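You operate a simulated robot arm through the tools that you are given. There is no shell and no other tool. Be economical: measure what you need, move in short steps, check, and stop when the job is done.

You run a simulated robot arm. Do the job below in one go: nothing can be reset, and whatever is moved stays where it is left.

TASK
Drive the orange pin in with the rubber mallet and clip it.
Fine: swing the blue arm down first; the mallet goes back where it lay; the white clip goes home last.

Only the result counts: the job must be done as asked and must still hold three seconds after the hand-in. Knocking over, shifting, dropping, spilling or breaking anything else fails it.

THE ROBOT
A 6-joint arm with a two-finger parallel gripper on a trunk, on a base that drives. Base frame: it is fixed to the floor where the robot stands at the start and does not move with it; the origin is under the middle of the robot, x ahead of it, y to its left, z up; the surface under the hand at the start is at about z = 0.85. Readings come in m, degrees, newtons and seconds.
With the tool pointing down near the work surface it reaches from about 0.26 to 0.68 m from the robot's upright axis, wherever it stands. Its first joint turns from -166.0 to 166.0 degrees. Places, roughly: blue arm [0.5, 0.1, 1]; orange pin [0.4, 0, 0.9]; white clip [0.4, 0.1, 0.9]. Payload 1.57 kg.
The TCP is the grasp point between the finger pads, 0.03 m short of the fingertips. In the tool frame z runs along the fingers and y along their closing line. Largest opening 0.11 m; finger width 0.024, thickness 0.012; the body of the gripper, 0.048 by 0.112 m, starts 0.078 m behind the TCP.
Orientation is told as [roll, pitch, yaw] about the base's x, y, z axes, in that order, counted from this pose: with the fingers straight down and closing along the base's y, the tool's x points along the base's -x, its y along +y and its z along -z.

THE INTERFACE
- The arm moves only by the tool drive_tool. Its argument "series" is a list of rows, each an object of numbers (a shift or turn left out is 0, a gripper value left out holds the last): "tx", "ty", "tz": the shift along the base's x, y, z in m; "ax", "ay", "az": the turn, a rotation vector about the base's x, y, z in degrees; "fingers": the opening, from 0 (shut) to 1 (fully open). In form: [{"tx": .., "ty": .., "tz": .., "ax": .., "ay": .., "az": .., "fingers": ..}, ...]. A call has 1 to 12 rows; each row is the pose to reach, as a shift and turn from the pose commanded when the call began. Rows are played at 5 a second. More than 0.05 m and 8.6 degrees between two rows, or a gripper value outside its range, and nothing of the call is played. A pose out of reach is approached as far as the arm can. The call stops where the force on the tool passes 40 N (or 10 N more than at its start, if that is more) or the arm is blocked; 0.2 s more then pass. The fingers move at their own pace (about 0.108 m/s each) and stop on an object; they squeeze with about 34 N. The grip force told is the motor's: it shows also when the fingers shut on nothing. Time passes only in rows, and 0.2 s behind the last, so rows that repeat a pose let the fingers close. It gives the time, the measured TCP pose, the force on the tool (base axes), the opening and the grip force at its end, in the units of the frame above (readings bear some noise), with the torque about the TCP (base axes, N m) and any sound that the robot's microphone picked up.
- Cameras (640 x 400 px; columns grow to the right, rows downward): "scene" is now at [0.0513, 0.1556, 1.6754]; the picture's right is [0.23, -0.97, 0.00], its down [-0.77, -0.18, -0.61] and it looks along [0.59, 0.14, -0.79] (base axes); focal length 258 px, centre (320, 200). "wrist" rides on the gripper at [0.07, 0.016, -0.141] in the tool frame; the picture's right is [-0.23, 0.97, 0.00], its down [-0.86, -0.20, -0.48] and it looks along [-0.47, -0.11, 0.88] (tool axes); focal length 222 px, centre (320, 200). There is no depth. A picture from a camera that has moved, and an enlarged one, comes with that camera's place and axes in the base frame and with its lens.
- get_image(camera): a new picture of that camera. The clock stands still meanwhile.
- slide_trunk(by): slides the trunk up (or, below 0, down) by that many m; the arm and the scene camera ride with it, the base frame stays. It gives what a move gives, with no picture.
- drive_base(legs): drives the robot by 1 to 6 legs, each [ahead, left, turn to the left] in m, m and degrees, along the robot's own axes; the way and the turn of a leg run together, so that a leg with both is an arc; at most 1.5 m and 180 degrees a leg. The arm and the cameras ride along, it lands a little off, and it stops where it bumps. It gives what a move gives.
- pan_tilt(pan, tilt): turns the head with the scene camera to pan (to the left, within 120 degrees either way) and tilt (down, from -29 to 69), counted from straight ahead of the robot. It gives what a move gives.
- close_up(camera, box): a new picture of the part [left, top, right, bottom] of that camera's present view, enlarged. The clock stands still meanwhile.
- close_job(): hands the job in; it is judged then, once.

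Work in short steps. Places have to be worked out from the pictures, the camera data and where the tool is seen: move nearer, look again, correct. Check each grasp and each placing, and mend what went wrong. You have 120 turns and 82 pictures in all, those below and enlarged ones among them. Open the gripper and draw the arm clear of the work before you hand the job in, unless the task says otherwise; then end with one line.

The tools are called after "Emit:" as name(argument=value, ...) on one line, values as JSON. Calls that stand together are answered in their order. drive_tool: Moves the arm, as the interface text tells. Its arguments: {"type":"object","properties":{"series":{"type":"array","items":{"type":"object","properties":{"tx":{"type":"number"},"ty":{"type":"number"},"tz":{"type":"number"},"ax":{"type":"number"},"ay":{"type":"number"},"az":{"type":"number"},"fingers":{"type":"number"}}}}},"required":["series"]} The other tools are called the same way: slide_trunk (by) slides the trunk up or down; drive_base (legs) drives the base; pan_tilt (pan, tilt) turns the head that bears the scene camera; get_image (camera) takes a picture; close_up (camera, box) takes an enlarged picture of a part of a camera's view; close_job () hands the job in.

At the start:

```text
clock: 0.0
tool_pos: [0.438, 0.1722, 1.1745]
tool_rot: [0.1, 0.0, 0.0]
wrist_force: [-0.3, 0.1, 0.2]
torque: [0.0, 0.01, 0.01]
gripper_width: 0.1102
finger_force: 0.0
trunk travel left (down, up): [-0.275, 0.315]
robot x, y, heading: [0.0018, 0.0004, -0.1]
head pan, tilt: [13.5, 52.3]
```

scene: 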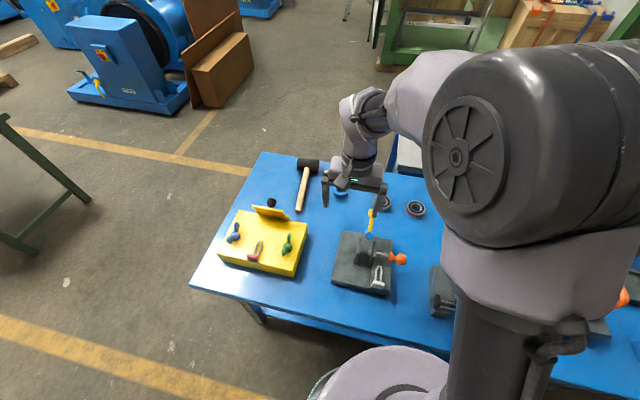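
wrist: 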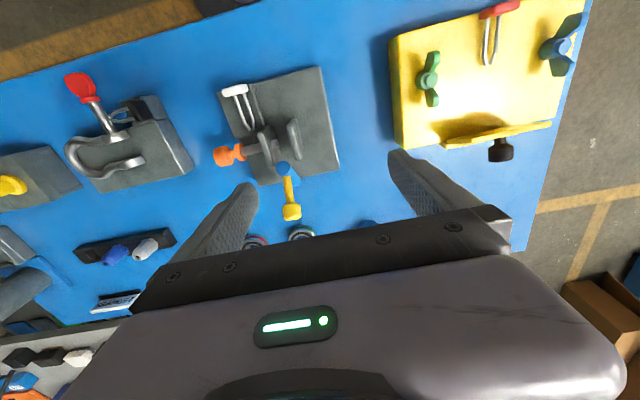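

I see the fixture block with orange pin, a yellow/blue lever and a white clip; the mallet lies beyond. I take enlarged views to understand the device.

Emit:
close_up(camera="scene", box=[310, 180, 450, 310])

Emit:
close_up(camera="wrist", box=[190, 50, 370, 240])

Emit:
close_up(camera="scene", box=[250, 140, 350, 230])

```text
3.08 times, centred on (380, 245) of scene
camera zoom: at [0.0513, 0.1556, 1.6754], right [0.23, -0.97, 0.0], down [-0.77, -0.18, -0.61], along [0.59, 0.14, -0.79], focal length 793 px, centre (135, 62)
```

zoom: 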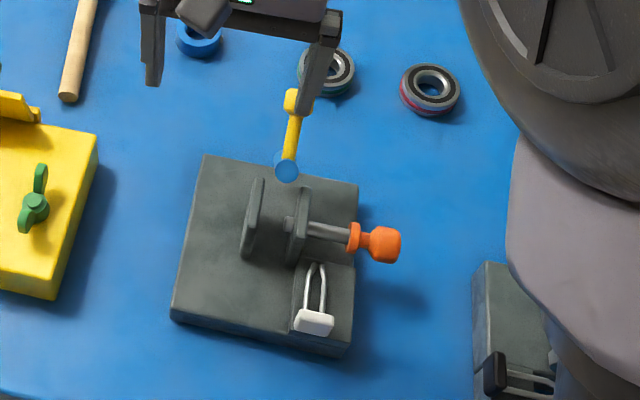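

```text
2.11 times, centred on (280, 145) of wrist
camera zoom: at [0.3666, 0.1877, 1.3166], right [0.23, 0.97, 0.0], down [0.86, -0.2, 0.48], along [0.47, -0.11, -0.88], focal length 468 px, centre (404, 316)
```

zoom: 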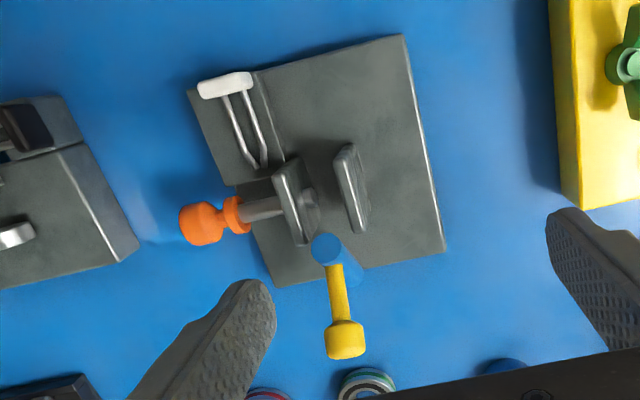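

```text
4.44 times, centred on (300, 185) of scene
camera zoom: at [0.0513, 0.1556, 1.6754], right [0.23, -0.97, 0.0], down [-0.77, -0.18, -0.61], along [0.59, 0.14, -0.79], focal length 1146 px, centre (409, 267)
```

zoom: 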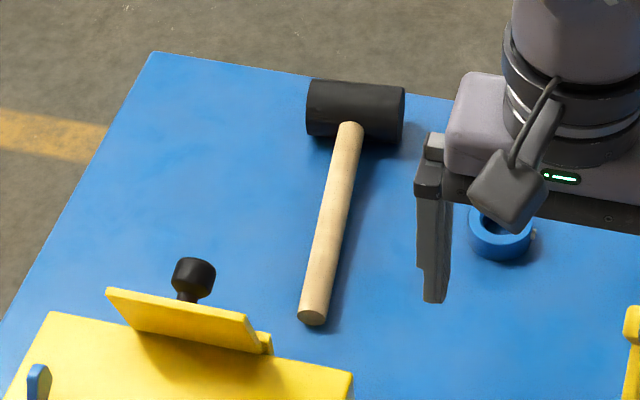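

The knob is at about (0.446,-0.009,0.92), the pin axis runs along y, and the clip lies at about x 0.36-0.42. I need a side view, so I turn the tool to look toward -y.

Emit:
drive_tool(series=[{"az": -8, "ty": 0.015}, {"az": -16, "ty": 0.03}, {"az": -24, "ty": 0.045}, {"az": -32, "ty": 0.06}, {"az": -40, "ty": 0.075}, {"az": -48, "ty": 0.09}, {"az": -56, "ty": 0.105}, {"az": -64, "ty": 0.12}, {"az": -72, "ty": 0.135}, {"az": -80, "ty": 0.15}, {"az": -88, "ty": 0.16}])

Emit:
drive_tool(series=[{"ax": -8}, {"ax": -16}, {"ax": -24, "tz": -0.01}, {"ax": -32, "tz": -0.03}, {"ax": -40, "tz": -0.05}, {"ax": -45, "tz": -0.07}])

Emit:
get_image(camera="wrist")

Emit:
get_image(camera="scene")

```text
clock: 2.4
tool_pos: [0.4367, 0.3336, 1.1723]
tool_rot: [-0.1, 0.0, -88.1]
wrist_force: [-0.1, 0.3, 0.4]
torque: [-0.04, 0.02, 0.02]
gripper_width: 0.1101
finger_force: 0.0
trunk travel left (down, up): [-0.275, 0.315]
robot x, y, heading: [0.0001, -0.0046, -0.1]
head pan, tilt: [13.5, 52.3]
```

```text
clock: 3.8
tool_pos: [0.4349, 0.3334, 1.1022]
tool_rot: [-1.9, -44.9, -87.2]
wrist_force: [-0.6, -0.3, -0.3]
torque: [0.01, -0.01, -0.03]
gripper_width: 0.1099
finger_force: 0.1
trunk travel left (down, up): [-0.275, 0.315]
robot x, y, heading: [-0.0025, -0.0022, -0.0]
head pan, tilt: [13.5, 52.3]
```

```text
76 pictures are left
camera wrist: at [0.4486, 0.4819, 1.1526], right [0.98, -0.14, 0.14], down [-0.17, -0.27, 0.95], along [-0.09, -0.95, -0.29], focal length 222 px, centre (320, 200)
```

wrist: 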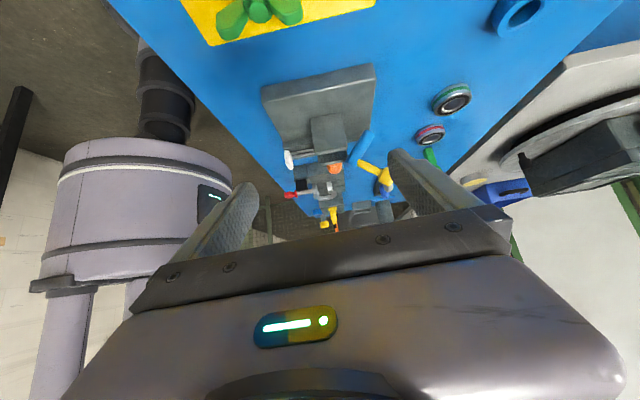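

```text
75 pictures are left
camera scene: at [0.0515, 0.1561, 1.6753], right [0.23, -0.97, 0.0], down [-0.77, -0.18, -0.61], along [0.59, 0.14, -0.79], focal length 258 px, centre (320, 200)
```

scene: 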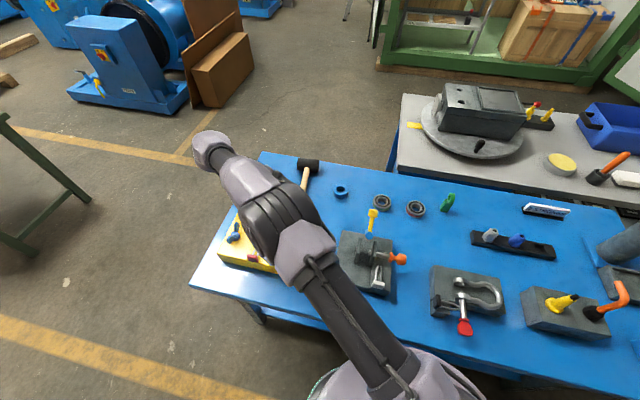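

The view is upside down but shows it from the side; I enlarge it.

Emit:
close_up(camera="wrist", box=[250, 60, 410, 220])

Emit:
close_up(camera="scene", box=[320, 190, 420, 300])

```text
2.50 times, centred on (330, 140) of wrist
camera zoom: at [0.4486, 0.4819, 1.1526], right [0.98, -0.14, 0.14], down [-0.17, -0.27, 0.95], along [-0.09, -0.95, -0.29], focal length 555 px, centre (295, 350)
```

zoom: 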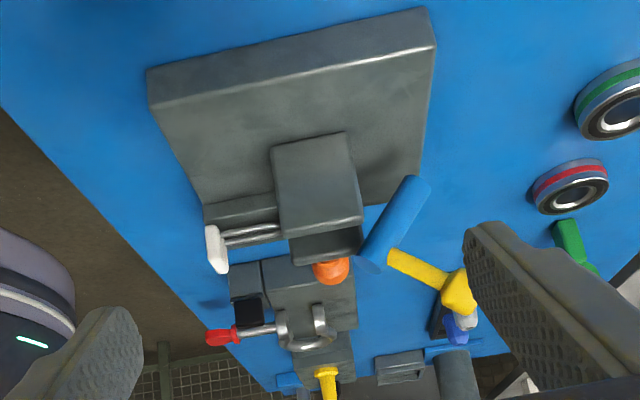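

```text
3.64 times, centred on (370, 245) of scene
camera zoom: at [0.0515, 0.1561, 1.6753], right [0.23, -0.97, 0.0], down [-0.77, -0.18, -0.61], along [0.59, 0.14, -0.79], focal length 937 px, centre (138, 36)
```

zoom: 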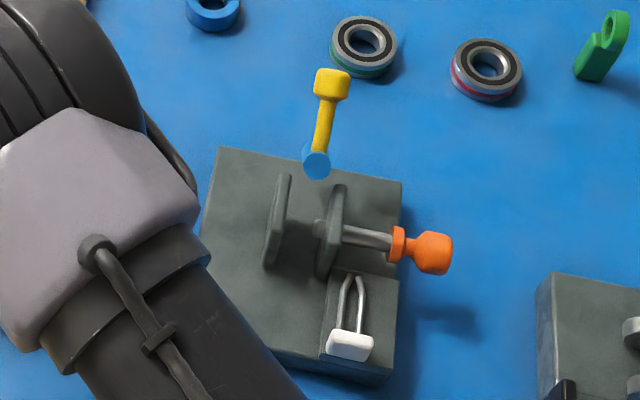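

Blue bar hinges at its low far end (≈(0.52,0.10,0.92)), with its tip at ≈(0.477,0.10,0.98) and the yellow handle sticking out to (0.545,0.10,1.0). Pushing the yellow knob toward -x should swing it down between the cheeks. I untilt and shut the fingers, rising first.

Emit:
drive_tool(series=[{"ax": 8, "tz": 0.03, "fingers": 0}, {"ax": 16, "tz": 0.05}, {"ax": 24, "tz": 0.06}, {"ax": 32, "tz": 0.06}, {"ax": 40, "tz": 0.06}, {"ax": 45, "tz": 0.06}])

Emit:
drive_tool(series=[{"tx": 0.03, "ty": -0.035}, {"tx": 0.06, "ty": -0.07}, {"tx": 0.09, "ty": -0.105}, {"tx": 0.12, "ty": -0.14}, {"tx": 0.145, "ty": -0.175}, {"tx": 0.165, "ty": -0.21}, {"tx": 0.165, "ty": -0.233}])

Emit:
get_image(camera="scene")

```text
clock: 5.2
tool_pos: [0.4354, 0.3315, 1.1641]
tool_rot: [0.0, 0.0, -88.0]
wrist_force: [-0.7, -0.3, 0.7]
torque: [0.01, 0.01, -0.03]
gripper_width: 0.0
finger_force: 21.7
trunk travel left (down, up): [-0.275, 0.315]
robot x, y, heading: [-0.0031, -0.0022, 0.0]
head pan, tilt: [13.5, 52.3]
```

```text
clock: 6.8
tool_pos: [0.6015, 0.096, 1.1642]
tool_rot: [0.0, 0.1, -88.1]
wrist_force: [-0.3, 0.7, 0.7]
torque: [0.05, -0.01, 0.01]
gripper_width: 0.0
finger_force: 21.0
trunk travel left (down, up): [-0.275, 0.315]
robot x, y, heading: [0.0011, 0.0002, 0.0]
head pan, tilt: [13.5, 52.3]
```

```text
72 pictures are left
camera scene: at [0.0507, 0.1552, 1.6755], right [0.23, -0.97, 0.0], down [-0.77, -0.18, -0.61], along [0.6, 0.14, -0.79], focal length 258 px, centre (320, 200)
```

scene: 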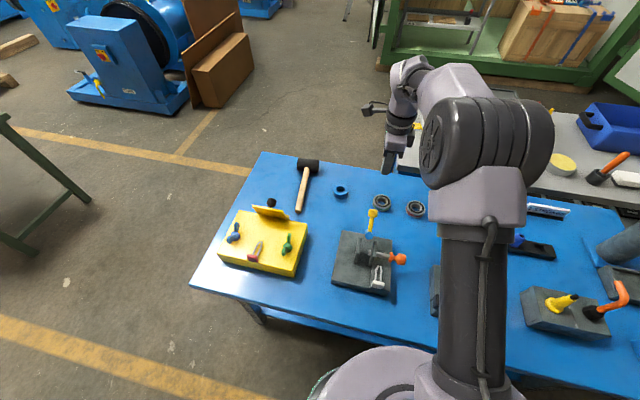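

Lower beside the yellow knob.

Emit:
drive_tool(series=[{"tz": -0.045}, {"tz": -0.09}, {"tz": -0.135}, {"tz": -0.16}])

Emit:
get_image(camera="wrist")

Emit:
close_up(camera="scene", box=[320, 140, 440, 300])

```text
clock: 7.8
tool_pos: [0.6032, 0.1008, 1.0035]
tool_rot: [0.0, -0.1, -88.0]
wrist_force: [1.2, 0.9, 0.0]
torque: [0.0, 0.01, 0.02]
gripper_width: 0.0001
finger_force: 21.1
trunk travel left (down, up): [-0.275, 0.315]
robot x, y, heading: [-0.002, 0.0023, -0.1]
head pan, tilt: [13.5, 52.3]
```

```text
71 pictures are left
camera wrist: at [0.6155, 0.1693, 1.1457], right [0.98, -0.19, 0.0], down [-0.17, -0.86, 0.48], along [-0.09, -0.47, -0.88], focal length 222 px, centre (320, 200)
```

wrist: 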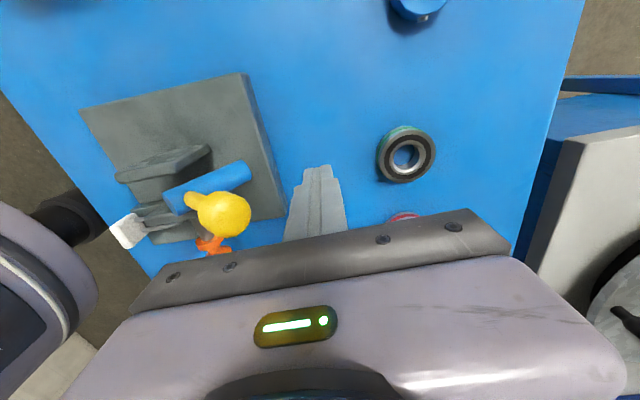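

```text
2.50 times, centred on (380, 220) of scene
camera zoom: at [0.0514, 0.1556, 1.6754], right [0.23, -0.97, 0.0], down [-0.77, -0.18, -0.61], along [0.59, 0.14, -0.79], focal length 644 px, centre (170, 150)
```

zoom: 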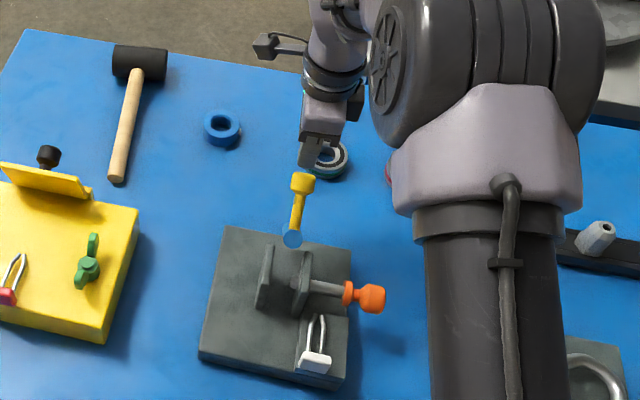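

Fingers are lined up behind the knob; I push toward -x.

Emit:
drive_tool(series=[{"tx": -0.02}, {"tx": -0.04}, {"tx": -0.05}, {"tx": -0.06}, {"tx": -0.07}, {"tx": -0.08}])

Emit:
get_image(camera="wrist")

Emit:
close_up(camera="scene", box=[320, 140, 440, 300])

```text
clock: 9.2
tool_pos: [0.5222, 0.0996, 1.0045]
tool_rot: [0.0, -0.1, -88.0]
wrist_force: [0.3, -0.3, 0.2]
torque: [-0.02, 0.0, 0.02]
gripper_width: 0.0
finger_force: 21.5
trunk travel left (down, up): [-0.275, 0.315]
robot x, y, heading: [0.0017, 0.0011, -0.0]
head pan, tilt: [13.5, 52.3]
```

```text
69 pictures are left
camera wrist: at [0.5351, 0.1688, 1.1468], right [0.98, -0.19, 0.0], down [-0.17, -0.86, 0.48], along [-0.09, -0.47, -0.88], focal length 222 px, centre (320, 200)
```

wrist: 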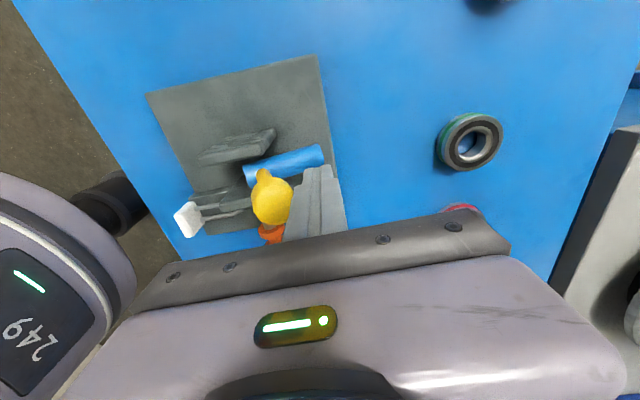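

```text
2.50 times, centred on (380, 220) of scene
camera zoom: at [0.0511, 0.1556, 1.6754], right [0.23, -0.97, 0.0], down [-0.77, -0.18, -0.61], along [0.59, 0.14, -0.79], focal length 644 px, centre (170, 150)
```

zoom: 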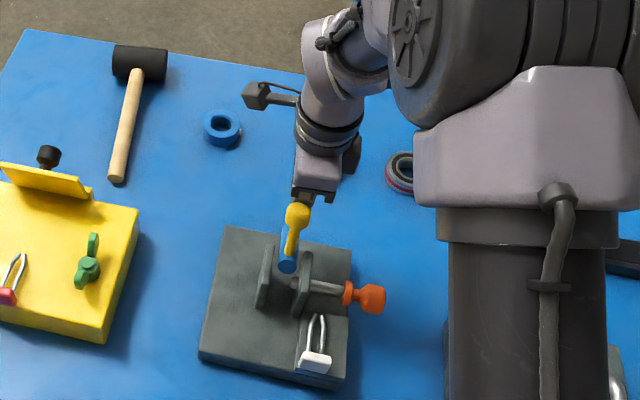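

It swings as planned, with little force. I keep pushing toward -x.

Emit:
drive_tool(series=[{"tx": -0.008}, {"tx": -0.016}, {"tx": -0.024}, {"tx": -0.032}, {"tx": -0.04}, {"tx": -0.048}])

Emit:
close_up(camera="scene", box=[320, 140, 440, 300])

```text
clock: 10.6
tool_pos: [0.4879, 0.0996, 1.0056]
tool_rot: [1.0, 0.1, -87.7]
wrist_force: [20.5, 0.0, -10.7]
torque: [-0.04, -0.5, -0.04]
gripper_width: 0.0
finger_force: 21.3
trunk travel left (down, up): [-0.275, 0.315]
robot x, y, heading: [-0.0009, 0.0034, 0.1]
head pan, tilt: [13.5, 52.3]
stopped in row 6: the force on the tool passed its limit at 47 N (the readings are from after the stop); the commanded pose is now the measured one
```

```text
2.50 times, centred on (380, 220) of scene
camera zoom: at [0.0564, 0.1561, 1.675], right [0.23, -0.97, 0.0], down [-0.77, -0.18, -0.61], along [0.59, 0.14, -0.79], focal length 644 px, centre (170, 150)
```

zoom: 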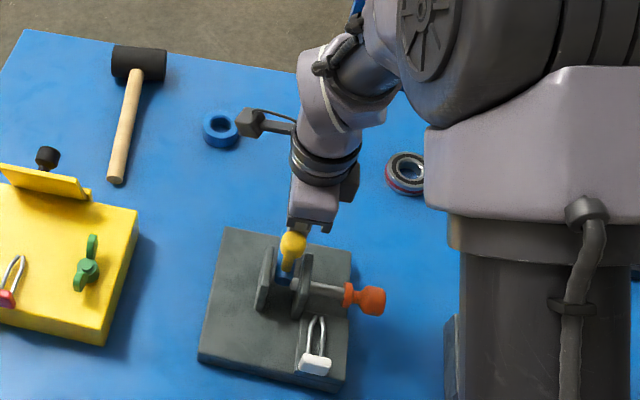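

The arm hit its end stop about where expected. I back off and look.

Emit:
drive_tool(series=[{"tx": 0.02}, {"tx": 0.06, "tz": 0.02}, {"tx": 0.09, "tz": 0.06}, {"tx": 0.09, "tz": 0.11}])

Emit:
close_up(camera="scene", box=[320, 190, 420, 300])

Emit:
get_image(camera="wrist")

```text
clock: 11.6
tool_pos: [0.572, 0.0972, 1.1181]
tool_rot: [0.8, -0.1, -87.8]
wrist_force: [0.2, 0.6, -0.1]
torque: [-0.02, -0.04, 0.03]
gripper_width: 0.0
finger_force: 20.6
trunk travel left (down, up): [-0.275, 0.315]
robot x, y, heading: [0.0018, -0.001, 0.1]
head pan, tilt: [13.5, 52.3]
```

```text
3.64 times, centred on (370, 245) of scene
camera zoom: at [0.0504, 0.1553, 1.6755], right [0.23, -0.97, 0.0], down [-0.77, -0.18, -0.61], along [0.6, 0.14, -0.79], focal length 937 px, centre (138, 36)
```

zoom: 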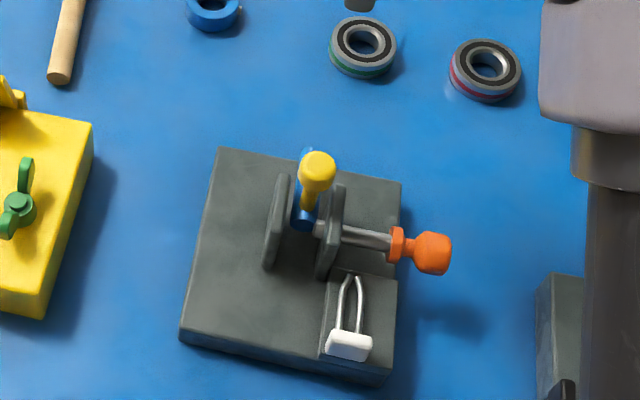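

```text
65 pictures are left
camera wrist: at [0.5816, 0.1662, 1.2597], right [0.98, -0.19, 0.01], down [-0.17, -0.86, 0.47], along [-0.08, -0.47, -0.88], focal length 222 px, centre (320, 200)
```

wrist: 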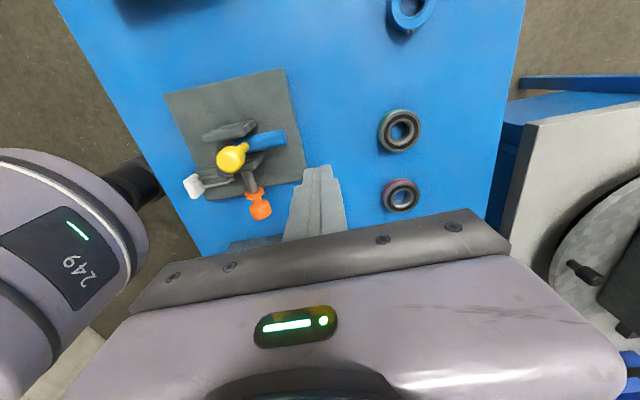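

The blue bar now lies between the cheeks with its handle up. Next the mallet, with its head at about (0.83,0.40) and handle end about (0.58,0.37); I drive the base left to bring it into reach.

Emit:
drive_base(legs=[[0, 0.36, 0], [0.07, 0, 0]])

Emit:
drive_tool(series=[{"az": 8}, {"az": 16}, {"az": 24}, {"az": 32}, {"az": 40}, {"az": 48}, {"az": 56}, {"az": 64}, {"az": 72}, {"az": 80}, {"az": 88}, {"az": 94, "fingers": 0.6}])

Emit:
get_image(camera="scene")

Emit:
get_image(camera="wrist")

```text
clock: 14.5
tool_pos: [0.6395, 0.4651, 1.1154]
tool_rot: [0.7, 0.2, -87.4]
wrist_force: [0.4, -0.8, -0.1]
torque: [-0.04, 0.05, -0.04]
gripper_width: 0.0
finger_force: 21.4
trunk travel left (down, up): [-0.275, 0.315]
robot x, y, heading: [0.0728, 0.3605, 0.6]
head pan, tilt: [13.5, 52.3]
```

```text
clock: 17.1
tool_pos: [0.6398, 0.4636, 1.1147]
tool_rot: [0.8, 0.0, 6.7]
wrist_force: [0.4, -0.4, 0.7]
torque: [0.02, 0.02, 0.01]
gripper_width: 0.0663
finger_force: 0.0
trunk travel left (down, up): [-0.275, 0.315]
robot x, y, heading: [0.0669, 0.3601, 0.5]
head pan, tilt: [13.5, 52.3]
```

```text
64 pictures are left
camera scene: at [0.1183, 0.5183, 1.6754], right [0.24, -0.97, 0.0], down [-0.77, -0.19, -0.61], along [0.59, 0.15, -0.79], focal length 258 px, centre (320, 200)
```

scene: 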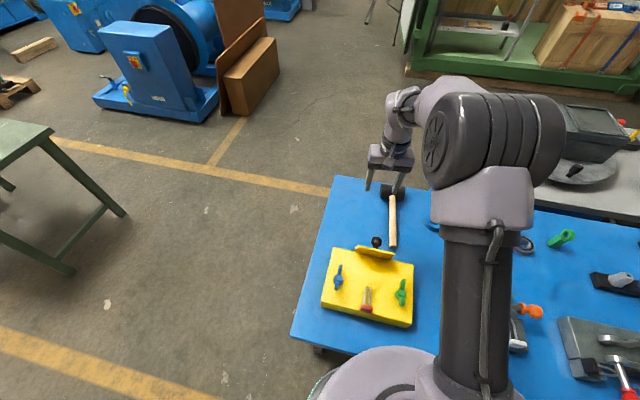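

```text
63 pictures are left
camera wrist: at [0.5671, 0.469, 1.2584], right [0.11, 0.99, 0.01], down [0.87, -0.1, 0.47], along [0.47, -0.04, -0.88], focal length 222 px, centre (320, 200)
```

wrist: 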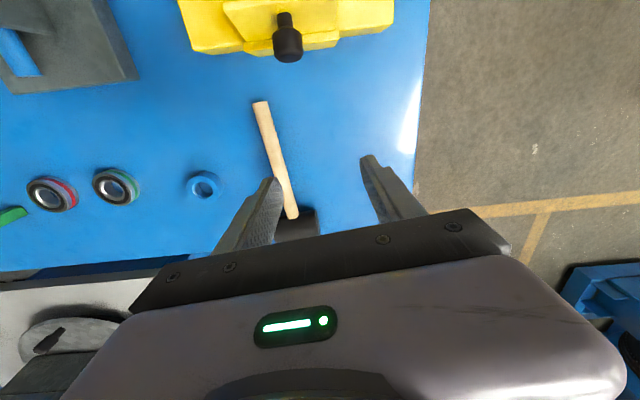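

The handle runs from about (0.588,0.375) to (0.80,0.39), yaw about 5°. I check the room ahead of the base before moving closer.

Emit:
pan_tilt(pan=25, tilt=69)

Emit:
get_image(camera="scene")

```text
clock: 17.9
tool_pos: [0.6381, 0.4626, 1.1162]
tool_rot: [0.8, 0.1, 6.6]
wrist_force: [0.2, 0.6, 0.3]
torque: [0.02, 0.02, -0.02]
gripper_width: 0.066
finger_force: 0.1
trunk travel left (down, up): [-0.275, 0.315]
robot x, y, heading: [0.0667, 0.3597, 0.4]
head pan, tilt: [25.0, 68.8]
```

```text
62 pictures are left
camera scene: at [0.0962, 0.5243, 1.6565], right [0.43, -0.9, 0.0], down [-0.84, -0.4, -0.36], along [0.33, 0.16, -0.93], focal length 258 px, centre (320, 200)
```

scene: 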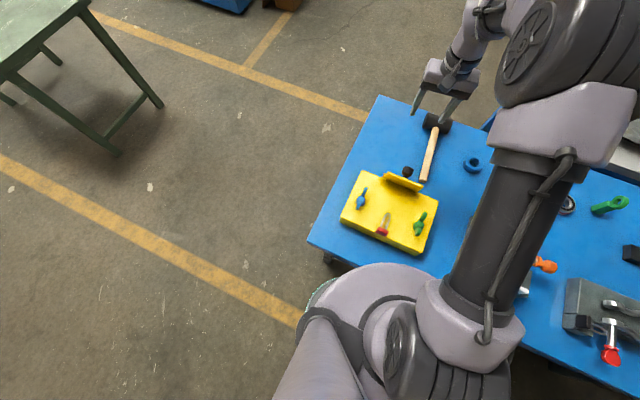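

No contact so far; I inch ahead 0.04 m to get comfortable reach of the mallet.

Emit:
drive_base(legs=[[0.04, 0, 0]])

Emit:
pan_tilt(pan=5, tilt=50)

```text
clock: 18.8
tool_pos: [0.68, 0.4642, 1.1149]
tool_rot: [0.8, 0.2, 6.6]
wrist_force: [0.5, -0.4, -1.6]
torque: [0.0, 0.03, 0.0]
gripper_width: 0.0658
finger_force: 0.0
trunk travel left (down, up): [-0.275, 0.315]
robot x, y, heading: [0.1095, 0.3625, 0.5]
head pan, tilt: [25.0, 68.8]
```

```text
clock: 19.6
tool_pos: [0.6786, 0.4632, 1.1155]
tool_rot: [0.9, 0.1, 6.5]
wrist_force: [0.0, 0.3, -0.2]
torque: [-0.01, 0.03, 0.0]
gripper_width: 0.0664
finger_force: 0.0
trunk travel left (down, up): [-0.275, 0.315]
robot x, y, heading: [0.1067, 0.3614, 0.2]
head pan, tilt: [5.0, 50.0]
```

No bump. I move above the handle near the head and look.

Emit:
drive_tool(series=[{"tx": 0.03, "ty": -0.035}, {"tx": 0.061, "ty": -0.077, "az": -1.5}, {"tx": 0.061, "ty": -0.077, "az": -1.5, "ax": -0.8, "tz": -0.05}, {"tx": 0.061, "ty": -0.077, "az": -1.5, "ax": -0.8, "tz": -0.1}, {"tx": 0.061, "ty": -0.077, "az": -1.5, "ax": -0.8, "tz": -0.13}])

Emit:
get_image(camera="wrist")

Emit:
get_image(camera="scene")

```text
refused: row 2 steps farther than a row can; nothing moved
```

```text
61 pictures are left
camera wrist: at [0.6072, 0.4691, 1.2583], right [0.11, 0.99, 0.01], down [0.87, -0.11, 0.47], along [0.47, -0.04, -0.88], focal length 222 px, centre (320, 200)
```

wrist: 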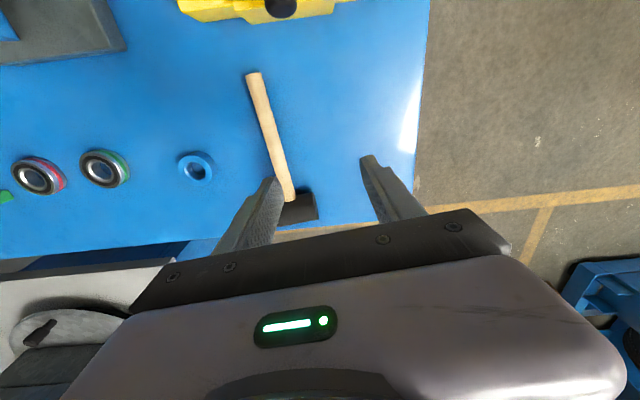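

```text
60 pictures are left
camera scene: at [0.1625, 0.5079, 1.6783], right [0.09, -1.0, 0.0], down [-0.76, -0.07, -0.64], along [0.64, 0.06, -0.77], focal length 258 px, centre (320, 200)
```

scene: 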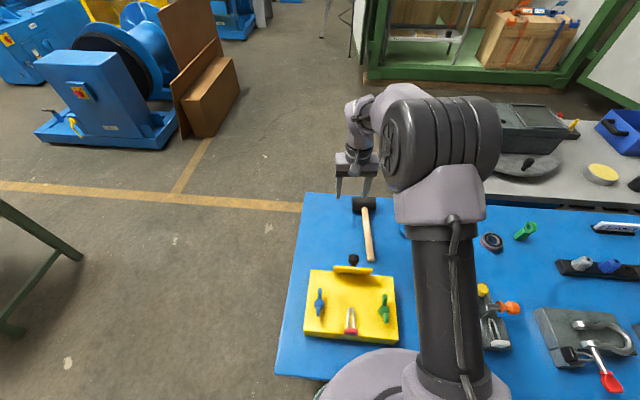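

The step was too long; I redo it in finer rows.

Emit:
drive_tool(series=[{"tx": 0.02, "ty": -0.026}, {"tx": 0.04, "ty": -0.052, "az": -0.8}, {"tx": 0.061, "ty": -0.077, "az": -1.5}, {"tx": 0.061, "ty": -0.077, "az": -1.5, "ax": -0.8, "tz": -0.05}, {"tx": 0.061, "ty": -0.077, "az": -1.5, "ax": -0.8, "tz": -0.1}, {"tx": 0.061, "ty": -0.077, "az": -1.5, "ax": -0.8, "tz": -0.13}])

Emit:
get_image(camera="wrist")

Emit:
close_up(camera="scene", box=[320, 140, 420, 280])

```text
clock: 21.0
tool_pos: [0.7425, 0.3887, 0.9867]
tool_rot: [0.0, 0.1, 5.0]
wrist_force: [-0.6, 0.1, 0.2]
torque: [0.01, 0.01, -0.03]
gripper_width: 0.066
finger_force: 0.0
trunk travel left (down, up): [-0.275, 0.315]
robot x, y, heading: [0.1077, 0.362, 0.4]
head pan, tilt: [5.0, 50.0]
```

```text
59 pictures are left
camera wrist: at [0.6702, 0.3981, 1.1294], right [0.14, 0.99, 0.0], down [0.87, -0.12, 0.48], along [0.47, -0.07, -0.88], focal length 222 px, centre (320, 200)
```

wrist: 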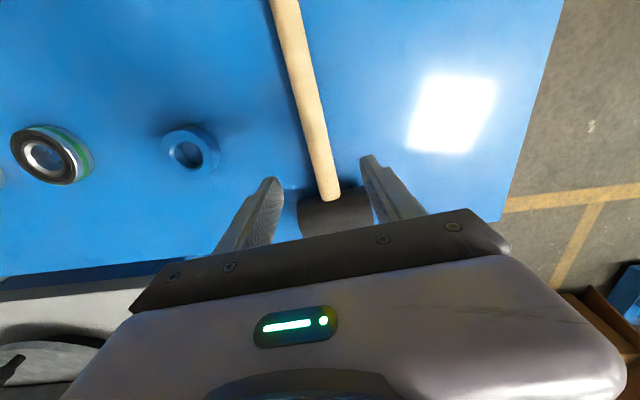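

```text
2.86 times, centred on (370, 210) of scene
camera zoom: at [0.1626, 0.5079, 1.6784], right [0.09, -1.0, 0.0], down [-0.76, -0.07, -0.64], along [0.64, 0.06, -0.77], focal length 736 px, centre (177, 171)
```

zoom: 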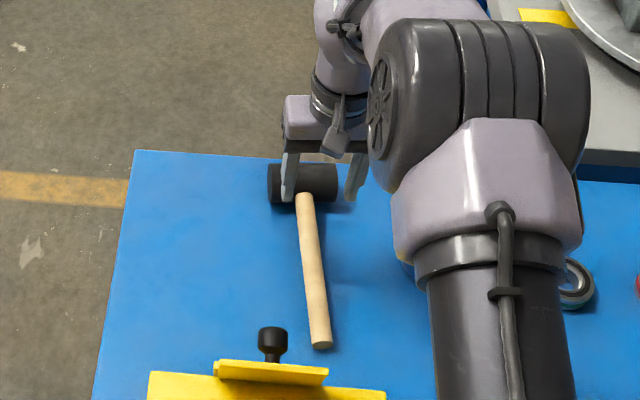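

The handle lies between the fingers (y≈0.385). I lower, then close.

Emit:
drive_tool(series=[{"tz": -0.04, "ty": -0.003}, {"tz": -0.07, "ty": -0.003}, {"tz": -0.09, "ty": -0.003}, {"tz": -0.1, "ty": -0.003}])

Emit:
get_image(camera="wrist")

Emit:
close_up(camera="scene", box=[320, 140, 420, 280])

```text
clock: 22.0
tool_pos: [0.7403, 0.3833, 0.8849]
tool_rot: [0.1, 0.1, 4.9]
wrist_force: [-0.1, 0.0, -0.3]
torque: [0.0, 0.0, -0.02]
gripper_width: 0.0662
finger_force: 0.1
trunk travel left (down, up): [-0.275, 0.315]
robot x, y, heading: [0.1077, 0.3634, 0.3]
head pan, tilt: [5.0, 50.0]
```

```text
57 pictures are left
camera wrist: at [0.6696, 0.3925, 1.027], right [0.14, 0.99, 0.0], down [0.87, -0.12, 0.48], along [0.47, -0.07, -0.88], focal length 222 px, centre (320, 200)
```

wrist: 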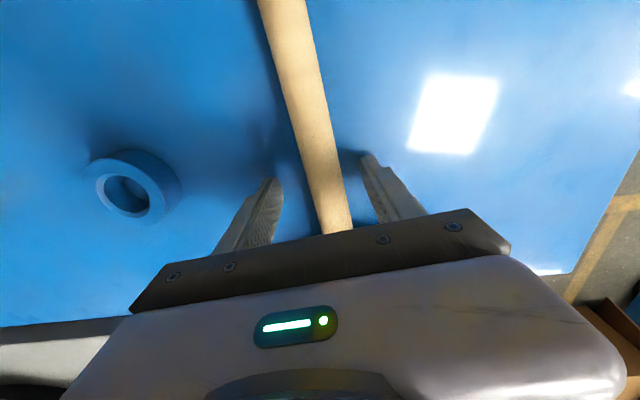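

```text
2.86 times, centred on (370, 210) of scene
camera zoom: at [0.1623, 0.5078, 1.6784], right [0.09, -1.0, 0.0], down [-0.76, -0.07, -0.64], along [0.64, 0.06, -0.77], focal length 736 px, centre (177, 171)
```

zoom: 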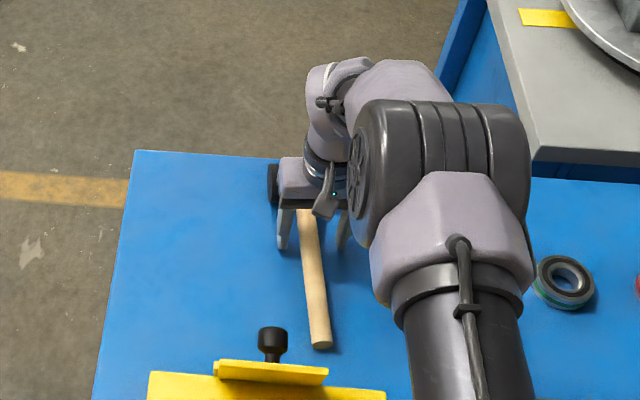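

The handle is centred between the fingers; I close.

Emit:
drive_tool(series=[{"fingers": 0}, {"fingers": 0}, {"fingers": 0}])

Emit:
drive_tool(series=[{"tz": 0.01}, {"tz": 0.025}, {"tz": 0.04}])

Emit:
get_image(camera="wrist")

Emit:
close_up(camera="scene", box=[320, 140, 420, 280])

```text
clock: 22.8
tool_pos: [0.7401, 0.3832, 0.8849]
tool_rot: [0.1, 0.3, 5.1]
wrist_force: [0.3, 1.4, -0.5]
torque: [-0.06, -0.04, 0.21]
gripper_width: 0.0256
finger_force: 33.9
trunk travel left (down, up): [-0.275, 0.315]
robot x, y, heading: [0.1059, 0.3617, 0.4]
head pan, tilt: [5.0, 50.0]
```

```text
clock: 23.6
tool_pos: [0.7385, 0.3862, 0.9253]
tool_rot: [0.1, 0.0, 5.1]
wrist_force: [0.2, 0.2, 0.8]
torque: [-0.01, 0.04, -0.01]
gripper_width: 0.0
finger_force: 21.3
trunk travel left (down, up): [-0.275, 0.315]
robot x, y, heading: [0.1037, 0.3637, 0.2]
head pan, tilt: [5.0, 50.0]
```

```text
55 pictures are left
camera wrist: at [0.6672, 0.3939, 1.0676], right [0.14, 0.99, 0.0], down [0.87, -0.12, 0.48], along [0.47, -0.07, -0.88], focal length 222 px, centre (320, 200)
```

wrist: 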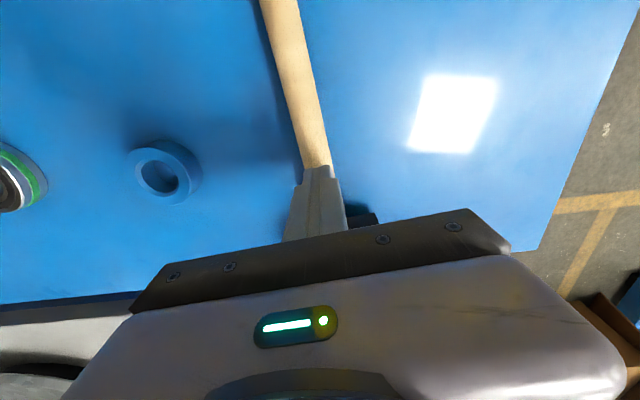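

```text
2.86 times, centred on (370, 210) of scene
camera zoom: at [0.1619, 0.5078, 1.6784], right [0.09, -1.0, 0.0], down [-0.76, -0.07, -0.64], along [0.64, 0.06, -0.77], focal length 736 px, centre (177, 171)
```

zoom: 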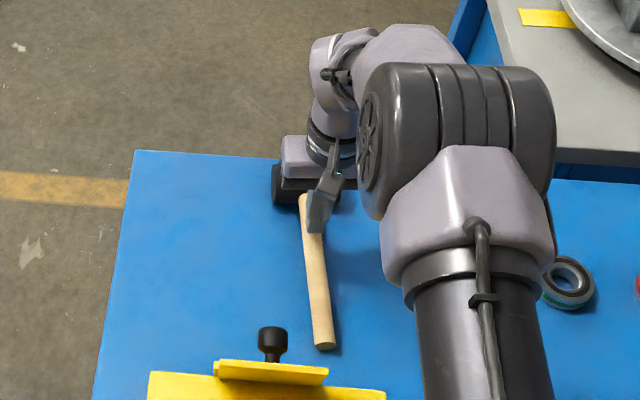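

The handle slipped out because I gripped too high on it. I reopen, recentre by about -7 mm, and descend gently until nearly touching the table.

Emit:
drive_tool(series=[{"tz": 0.005, "fingers": 0.6}, {"tz": 0.005, "ty": -0.007}, {"tz": -0.02, "ty": -0.007}, {"tz": -0.035, "ty": -0.007}, {"tz": -0.042, "ty": -0.007}, {"tz": -0.047, "ty": -0.007}, {"tz": -0.051, "ty": -0.007}, {"tz": -0.054, "ty": -0.007}, {"tz": -0.056, "ty": -0.007}])

Emit:
get_image(camera="wrist")

```text
clock: 25.3
tool_pos: [0.7396, 0.3756, 0.8798]
tool_rot: [0.1, -0.5, 4.9]
wrist_force: [-11.8, -1.7, 24.1]
torque: [0.44, 0.66, 0.11]
gripper_width: 0.0659
finger_force: 0.3
trunk travel left (down, up): [-0.275, 0.315]
robot x, y, heading: [0.1062, 0.3625, 0.2]
head pan, tilt: [5.0, 50.0]
stopped in row 8: the force on the tool passed its limit at 45 N (the readings are from after the stop); the commanded pose is now the measured one
```

```text
53 pictures are left
camera wrist: at [0.6676, 0.3843, 1.0221], right [0.14, 0.99, 0.0], down [0.87, -0.12, 0.48], along [0.48, -0.07, -0.87], focal length 222 px, centre (320, 200)
```

wrist: 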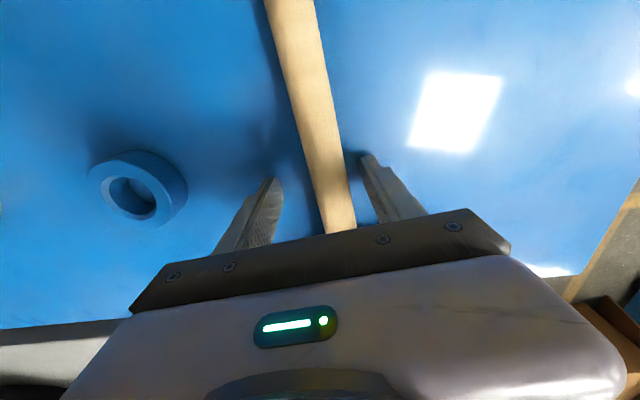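

The table is at z≈0.85 and the tips now just touch it. I raise 2 mm, shift toward the head for a better balance, and recentre.

Emit:
drive_tool(series=[{"tz": 0.006}, {"tz": 0.006, "tx": 0.015, "ty": 0.006}, {"tz": 0.004, "tx": 0.03, "ty": 0.007}, {"tz": 0.002, "tx": 0.03, "ty": 0.007}])

Emit:
get_image(camera="wrist")

```text
clock: 26.3
tool_pos: [0.7727, 0.3826, 0.8803]
tool_rot: [-0.1, -0.2, 5.1]
wrist_force: [-0.9, -0.2, 2.7]
torque: [0.12, 0.05, 0.03]
gripper_width: 0.0659
finger_force: 0.2
trunk travel left (down, up): [-0.275, 0.315]
robot x, y, heading: [0.1089, 0.3612, 0.3]
head pan, tilt: [5.0, 50.0]
```

```text
52 pictures are left
camera wrist: at [0.6998, 0.3912, 1.0223], right [0.14, 0.99, 0.0], down [0.87, -0.12, 0.48], along [0.48, -0.07, -0.88], focal length 222 px, centre (320, 200)
```

wrist: 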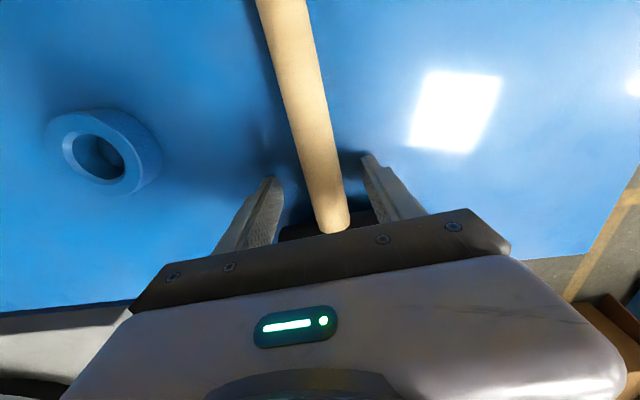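

Centred well; close and lift a little.

Emit:
drive_tool(series=[{"fingers": 0}, {"fingers": 0}, {"fingers": 0}, {"fingers": 0}])

Emit:
drive_tool(series=[{"tz": 0.005}, {"tz": 0.01}, {"tz": 0.02}])

Emit:
close_up(camera="scene", box=[320, 140, 420, 280])

```text
clock: 27.3
tool_pos: [0.7725, 0.3834, 0.8795]
tool_rot: [-0.1, -0.2, 5.1]
wrist_force: [0.6, 7.4, 4.8]
torque: [0.1, -0.03, 0.13]
gripper_width: 0.0255
finger_force: 34.5
trunk travel left (down, up): [-0.275, 0.315]
robot x, y, heading: [0.1074, 0.3614, 0.5]
head pan, tilt: [5.0, 50.0]
```

```text
clock: 28.1
tool_pos: [0.773, 0.3817, 0.9003]
tool_rot: [0.0, -0.2, 5.1]
wrist_force: [0.1, -0.6, -4.0]
torque: [0.0, 0.02, 0.0]
gripper_width: 0.0254
finger_force: 33.9
trunk travel left (down, up): [-0.275, 0.315]
robot x, y, heading: [0.1125, 0.3612, 0.9]
head pan, tilt: [5.0, 50.0]
```

```text
2.86 times, centred on (370, 210) of scene
camera zoom: at [0.1625, 0.5078, 1.6784], right [0.09, -1.0, 0.0], down [-0.76, -0.07, -0.64], along [0.64, 0.06, -0.77], focal length 736 px, centre (177, 171)
```

zoom: 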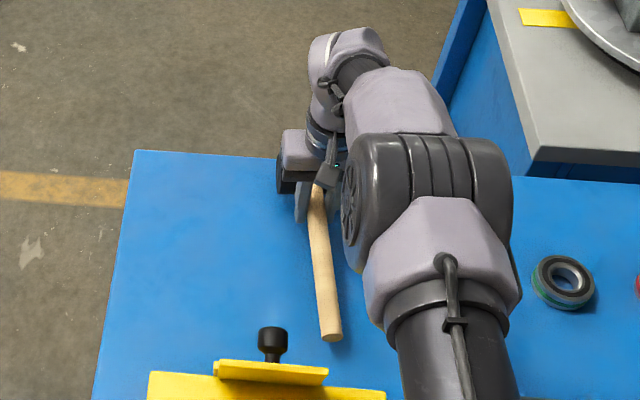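

The mallet is held (about 0.4 kg, balanced). I raise it high and drive the base back to the start spot.

Emit:
drive_tool(series=[{"tz": 0.04}, {"tz": 0.08}, {"tz": 0.12}, {"tz": 0.16}, {"tz": 0.2}, {"tz": 0.24}])

Emit:
drive_base(legs=[[-0.11, 0, 0], [0, -0.36, 0]])

Emit:
pan_tilt(pan=0, tilt=58)

Emit:
get_image(camera="scene")

Emit:
get_image(camera="wrist")

```text
clock: 29.5
tool_pos: [0.7721, 0.3815, 1.1425]
tool_rot: [0.0, -0.1, 5.0]
wrist_force: [-0.9, 0.7, -4.3]
torque: [-0.03, 0.06, -0.02]
gripper_width: 0.0255
finger_force: 34.2
trunk travel left (down, up): [-0.275, 0.315]
robot x, y, heading: [0.1111, 0.3639, 0.3]
head pan, tilt: [5.0, 50.0]
```

```text
clock: 32.6
tool_pos: [0.6676, 0.0278, 1.1405]
tool_rot: [0.0, -0.2, 5.4]
wrist_force: [0.1, -0.2, -3.7]
torque: [0.06, 0.01, 0.0]
gripper_width: 0.0254
finger_force: 34.2
trunk travel left (down, up): [-0.275, 0.315]
robot x, y, heading: [0.0015, 0.0048, 0.7]
head pan, tilt: [5.0, 50.0]
```

```text
clock: 33.3
tool_pos: [0.6663, 0.029, 1.1418]
tool_rot: [-0.1, -0.2, 5.3]
wrist_force: [0.3, 0.0, -4.3]
torque: [-0.02, 0.03, 0.0]
gripper_width: 0.0256
finger_force: 34.3
trunk travel left (down, up): [-0.275, 0.315]
robot x, y, heading: [0.0016, 0.0018, 0.6]
head pan, tilt: [0.0, 58.0]
```

```text
50 pictures are left
camera scene: at [0.0481, 0.144, 1.6682], right [0.01, -1.0, 0.0], down [-0.85, -0.01, -0.53], along [0.53, 0.01, -0.85], focal length 258 px, centre (320, 200)
```

scene: 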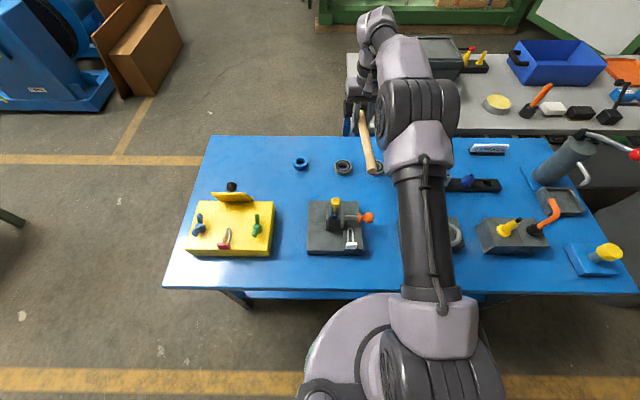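

```text
49 pictures are left
camera wrist: at [0.5943, 0.0371, 1.2833], right [0.13, 0.99, 0.0], down [0.87, -0.12, 0.48], along [0.48, -0.06, -0.88], focal length 222 px, centre (320, 200)
```

wrist: 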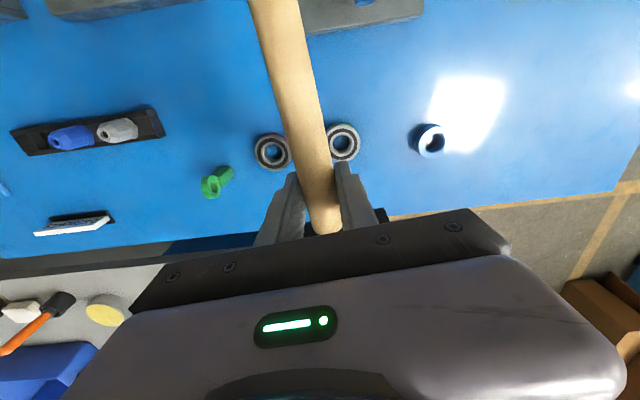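

Arm is clear of the fixture; I enlarge it for exact places of the knob, clip and neighbours.

Emit:
close_up(camera="scene", box=[295, 185, 395, 265])

Emit:
close_up(camera="scene", box=[360, 190, 480, 290])

```text
5.00 times, centred on (345, 225) of scene
camera zoom: at [0.0481, 0.144, 1.6682], right [0.01, -1.0, 0.0], down [-0.85, -0.01, -0.53], along [0.53, 0.01, -0.85], focal length 1289 px, centre (195, 75)
```

zoom: 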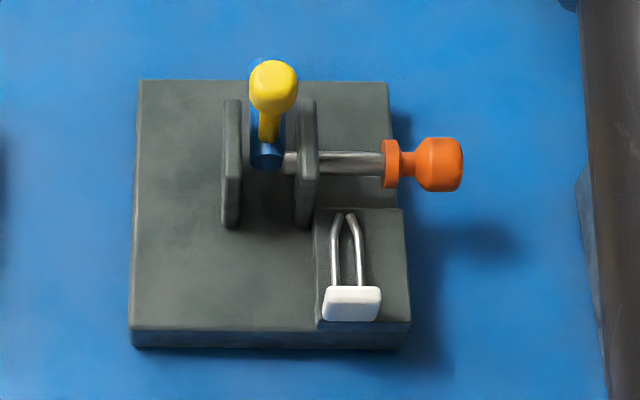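

```text
4.00 times, centred on (420, 240) of scene
camera zoom: at [0.0481, 0.144, 1.6682], right [0.01, -1.0, 0.0], down [-0.85, -0.01, -0.53], along [0.53, 0.01, -0.85], focal length 1031 px, centre (-80, 40)
```

zoom: 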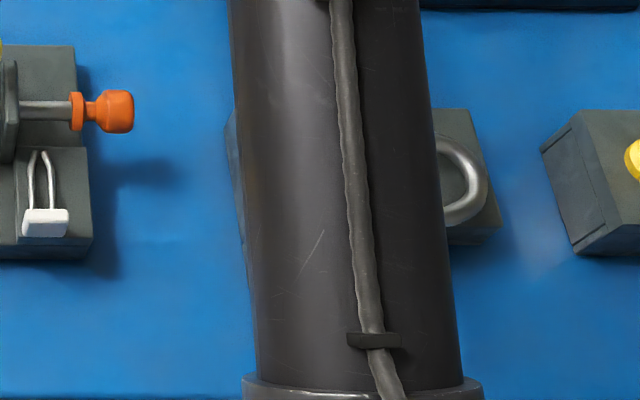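

Now everything is clear: the pin axis is at x≈0.447, z≈0.92; knob end y≈-0.024, needing about 44 mm travel until the collar meets the cheek. I bring the mallet to x≈0.393 (head over the pin line), y≈-0.085, still high.

Emit:
drive_tool(series=[{"tx": -0.04, "ty": -0.016, "az": -1}, {"tx": -0.08, "ty": -0.032, "az": -2}, {"tx": -0.12, "ty": -0.048, "az": -3}, {"tx": -0.16, "ty": -0.064, "az": -4}, {"tx": -0.2, "ty": -0.08, "az": -5.3}, {"tx": -0.24, "ty": -0.096, "az": -5.3}, {"tx": -0.273, "ty": -0.113, "az": -5.3}, {"tx": -0.273, "ty": -0.113, "az": -5.3, "tz": -0.04}, {"tx": -0.273, "ty": -0.113, "az": -5.3, "tz": -0.08}])

Emit:
get_image(camera="wrist")

Emit:
get_image(camera="scene")

```text
clock: 35.3
tool_pos: [0.394, -0.0824, 1.0623]
tool_rot: [0.0, -0.2, 0.0]
wrist_force: [0.3, 0.8, -4.3]
torque: [0.02, 0.01, 0.04]
gripper_width: 0.0255
finger_force: 33.7
trunk travel left (down, up): [-0.275, 0.315]
robot x, y, heading: [0.0007, 0.0051, 1.0]
head pan, tilt: [0.0, 58.0]
```

```text
46 pictures are left
camera wrist: at [0.3234, -0.0665, 1.2038], right [0.23, 0.97, 0.0], down [0.85, -0.2, 0.48], along [0.47, -0.11, -0.88], focal length 222 px, centre (320, 200)
```

wrist: 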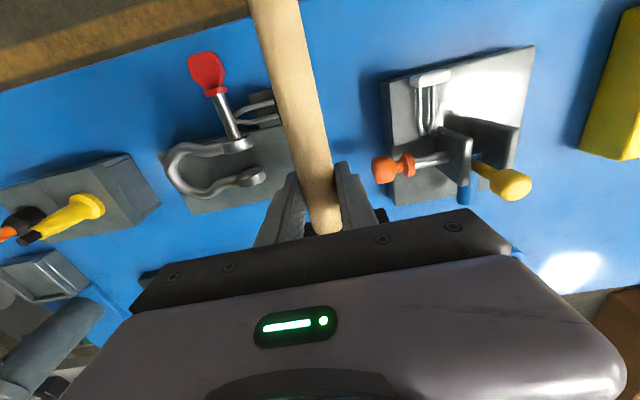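

```text
45 pictures are left
camera scene: at [0.0481, 0.1436, 1.6682], right [0.01, -1.0, 0.0], down [-0.85, -0.01, -0.53], along [0.53, 0.01, -0.85], focal length 258 px, centre (320, 200)
```

scene: 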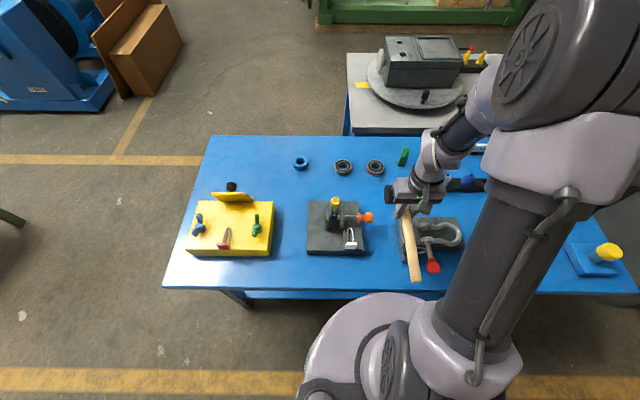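

Good unobstructed view; I enlarge to check clearances with the shackle fixture.

Emit:
close_up(camera="scene", box=[340, 170, 480, 290])

Emit:
close_up(camera="wrist", box=[150, 30, 410, 240])

```text
3.33 times, centred on (410, 230) of scene
camera zoom: at [0.0481, 0.1436, 1.6682], right [0.01, -1.0, 0.0], down [-0.85, -0.01, -0.53], along [0.53, 0.01, -0.85], focal length 859 px, centre (20, 100)
```

zoom: 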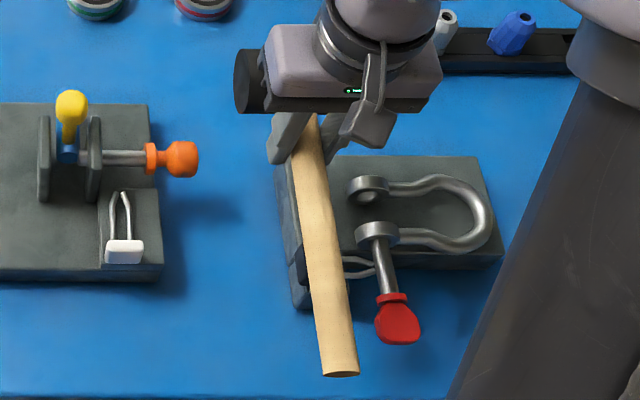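

```text
1.90 times, centred on (280, 135) of wrist
camera zoom: at [0.3234, -0.0665, 1.2038], right [0.23, 0.97, 0.0], down [0.85, -0.2, 0.48], along [0.47, -0.11, -0.88], focal length 423 px, centre (396, 324)
```

zoom: 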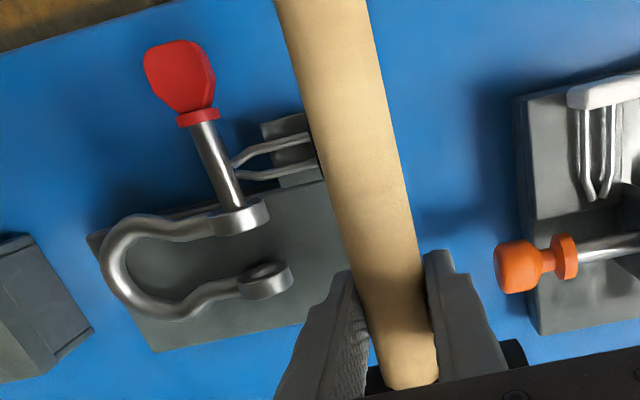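

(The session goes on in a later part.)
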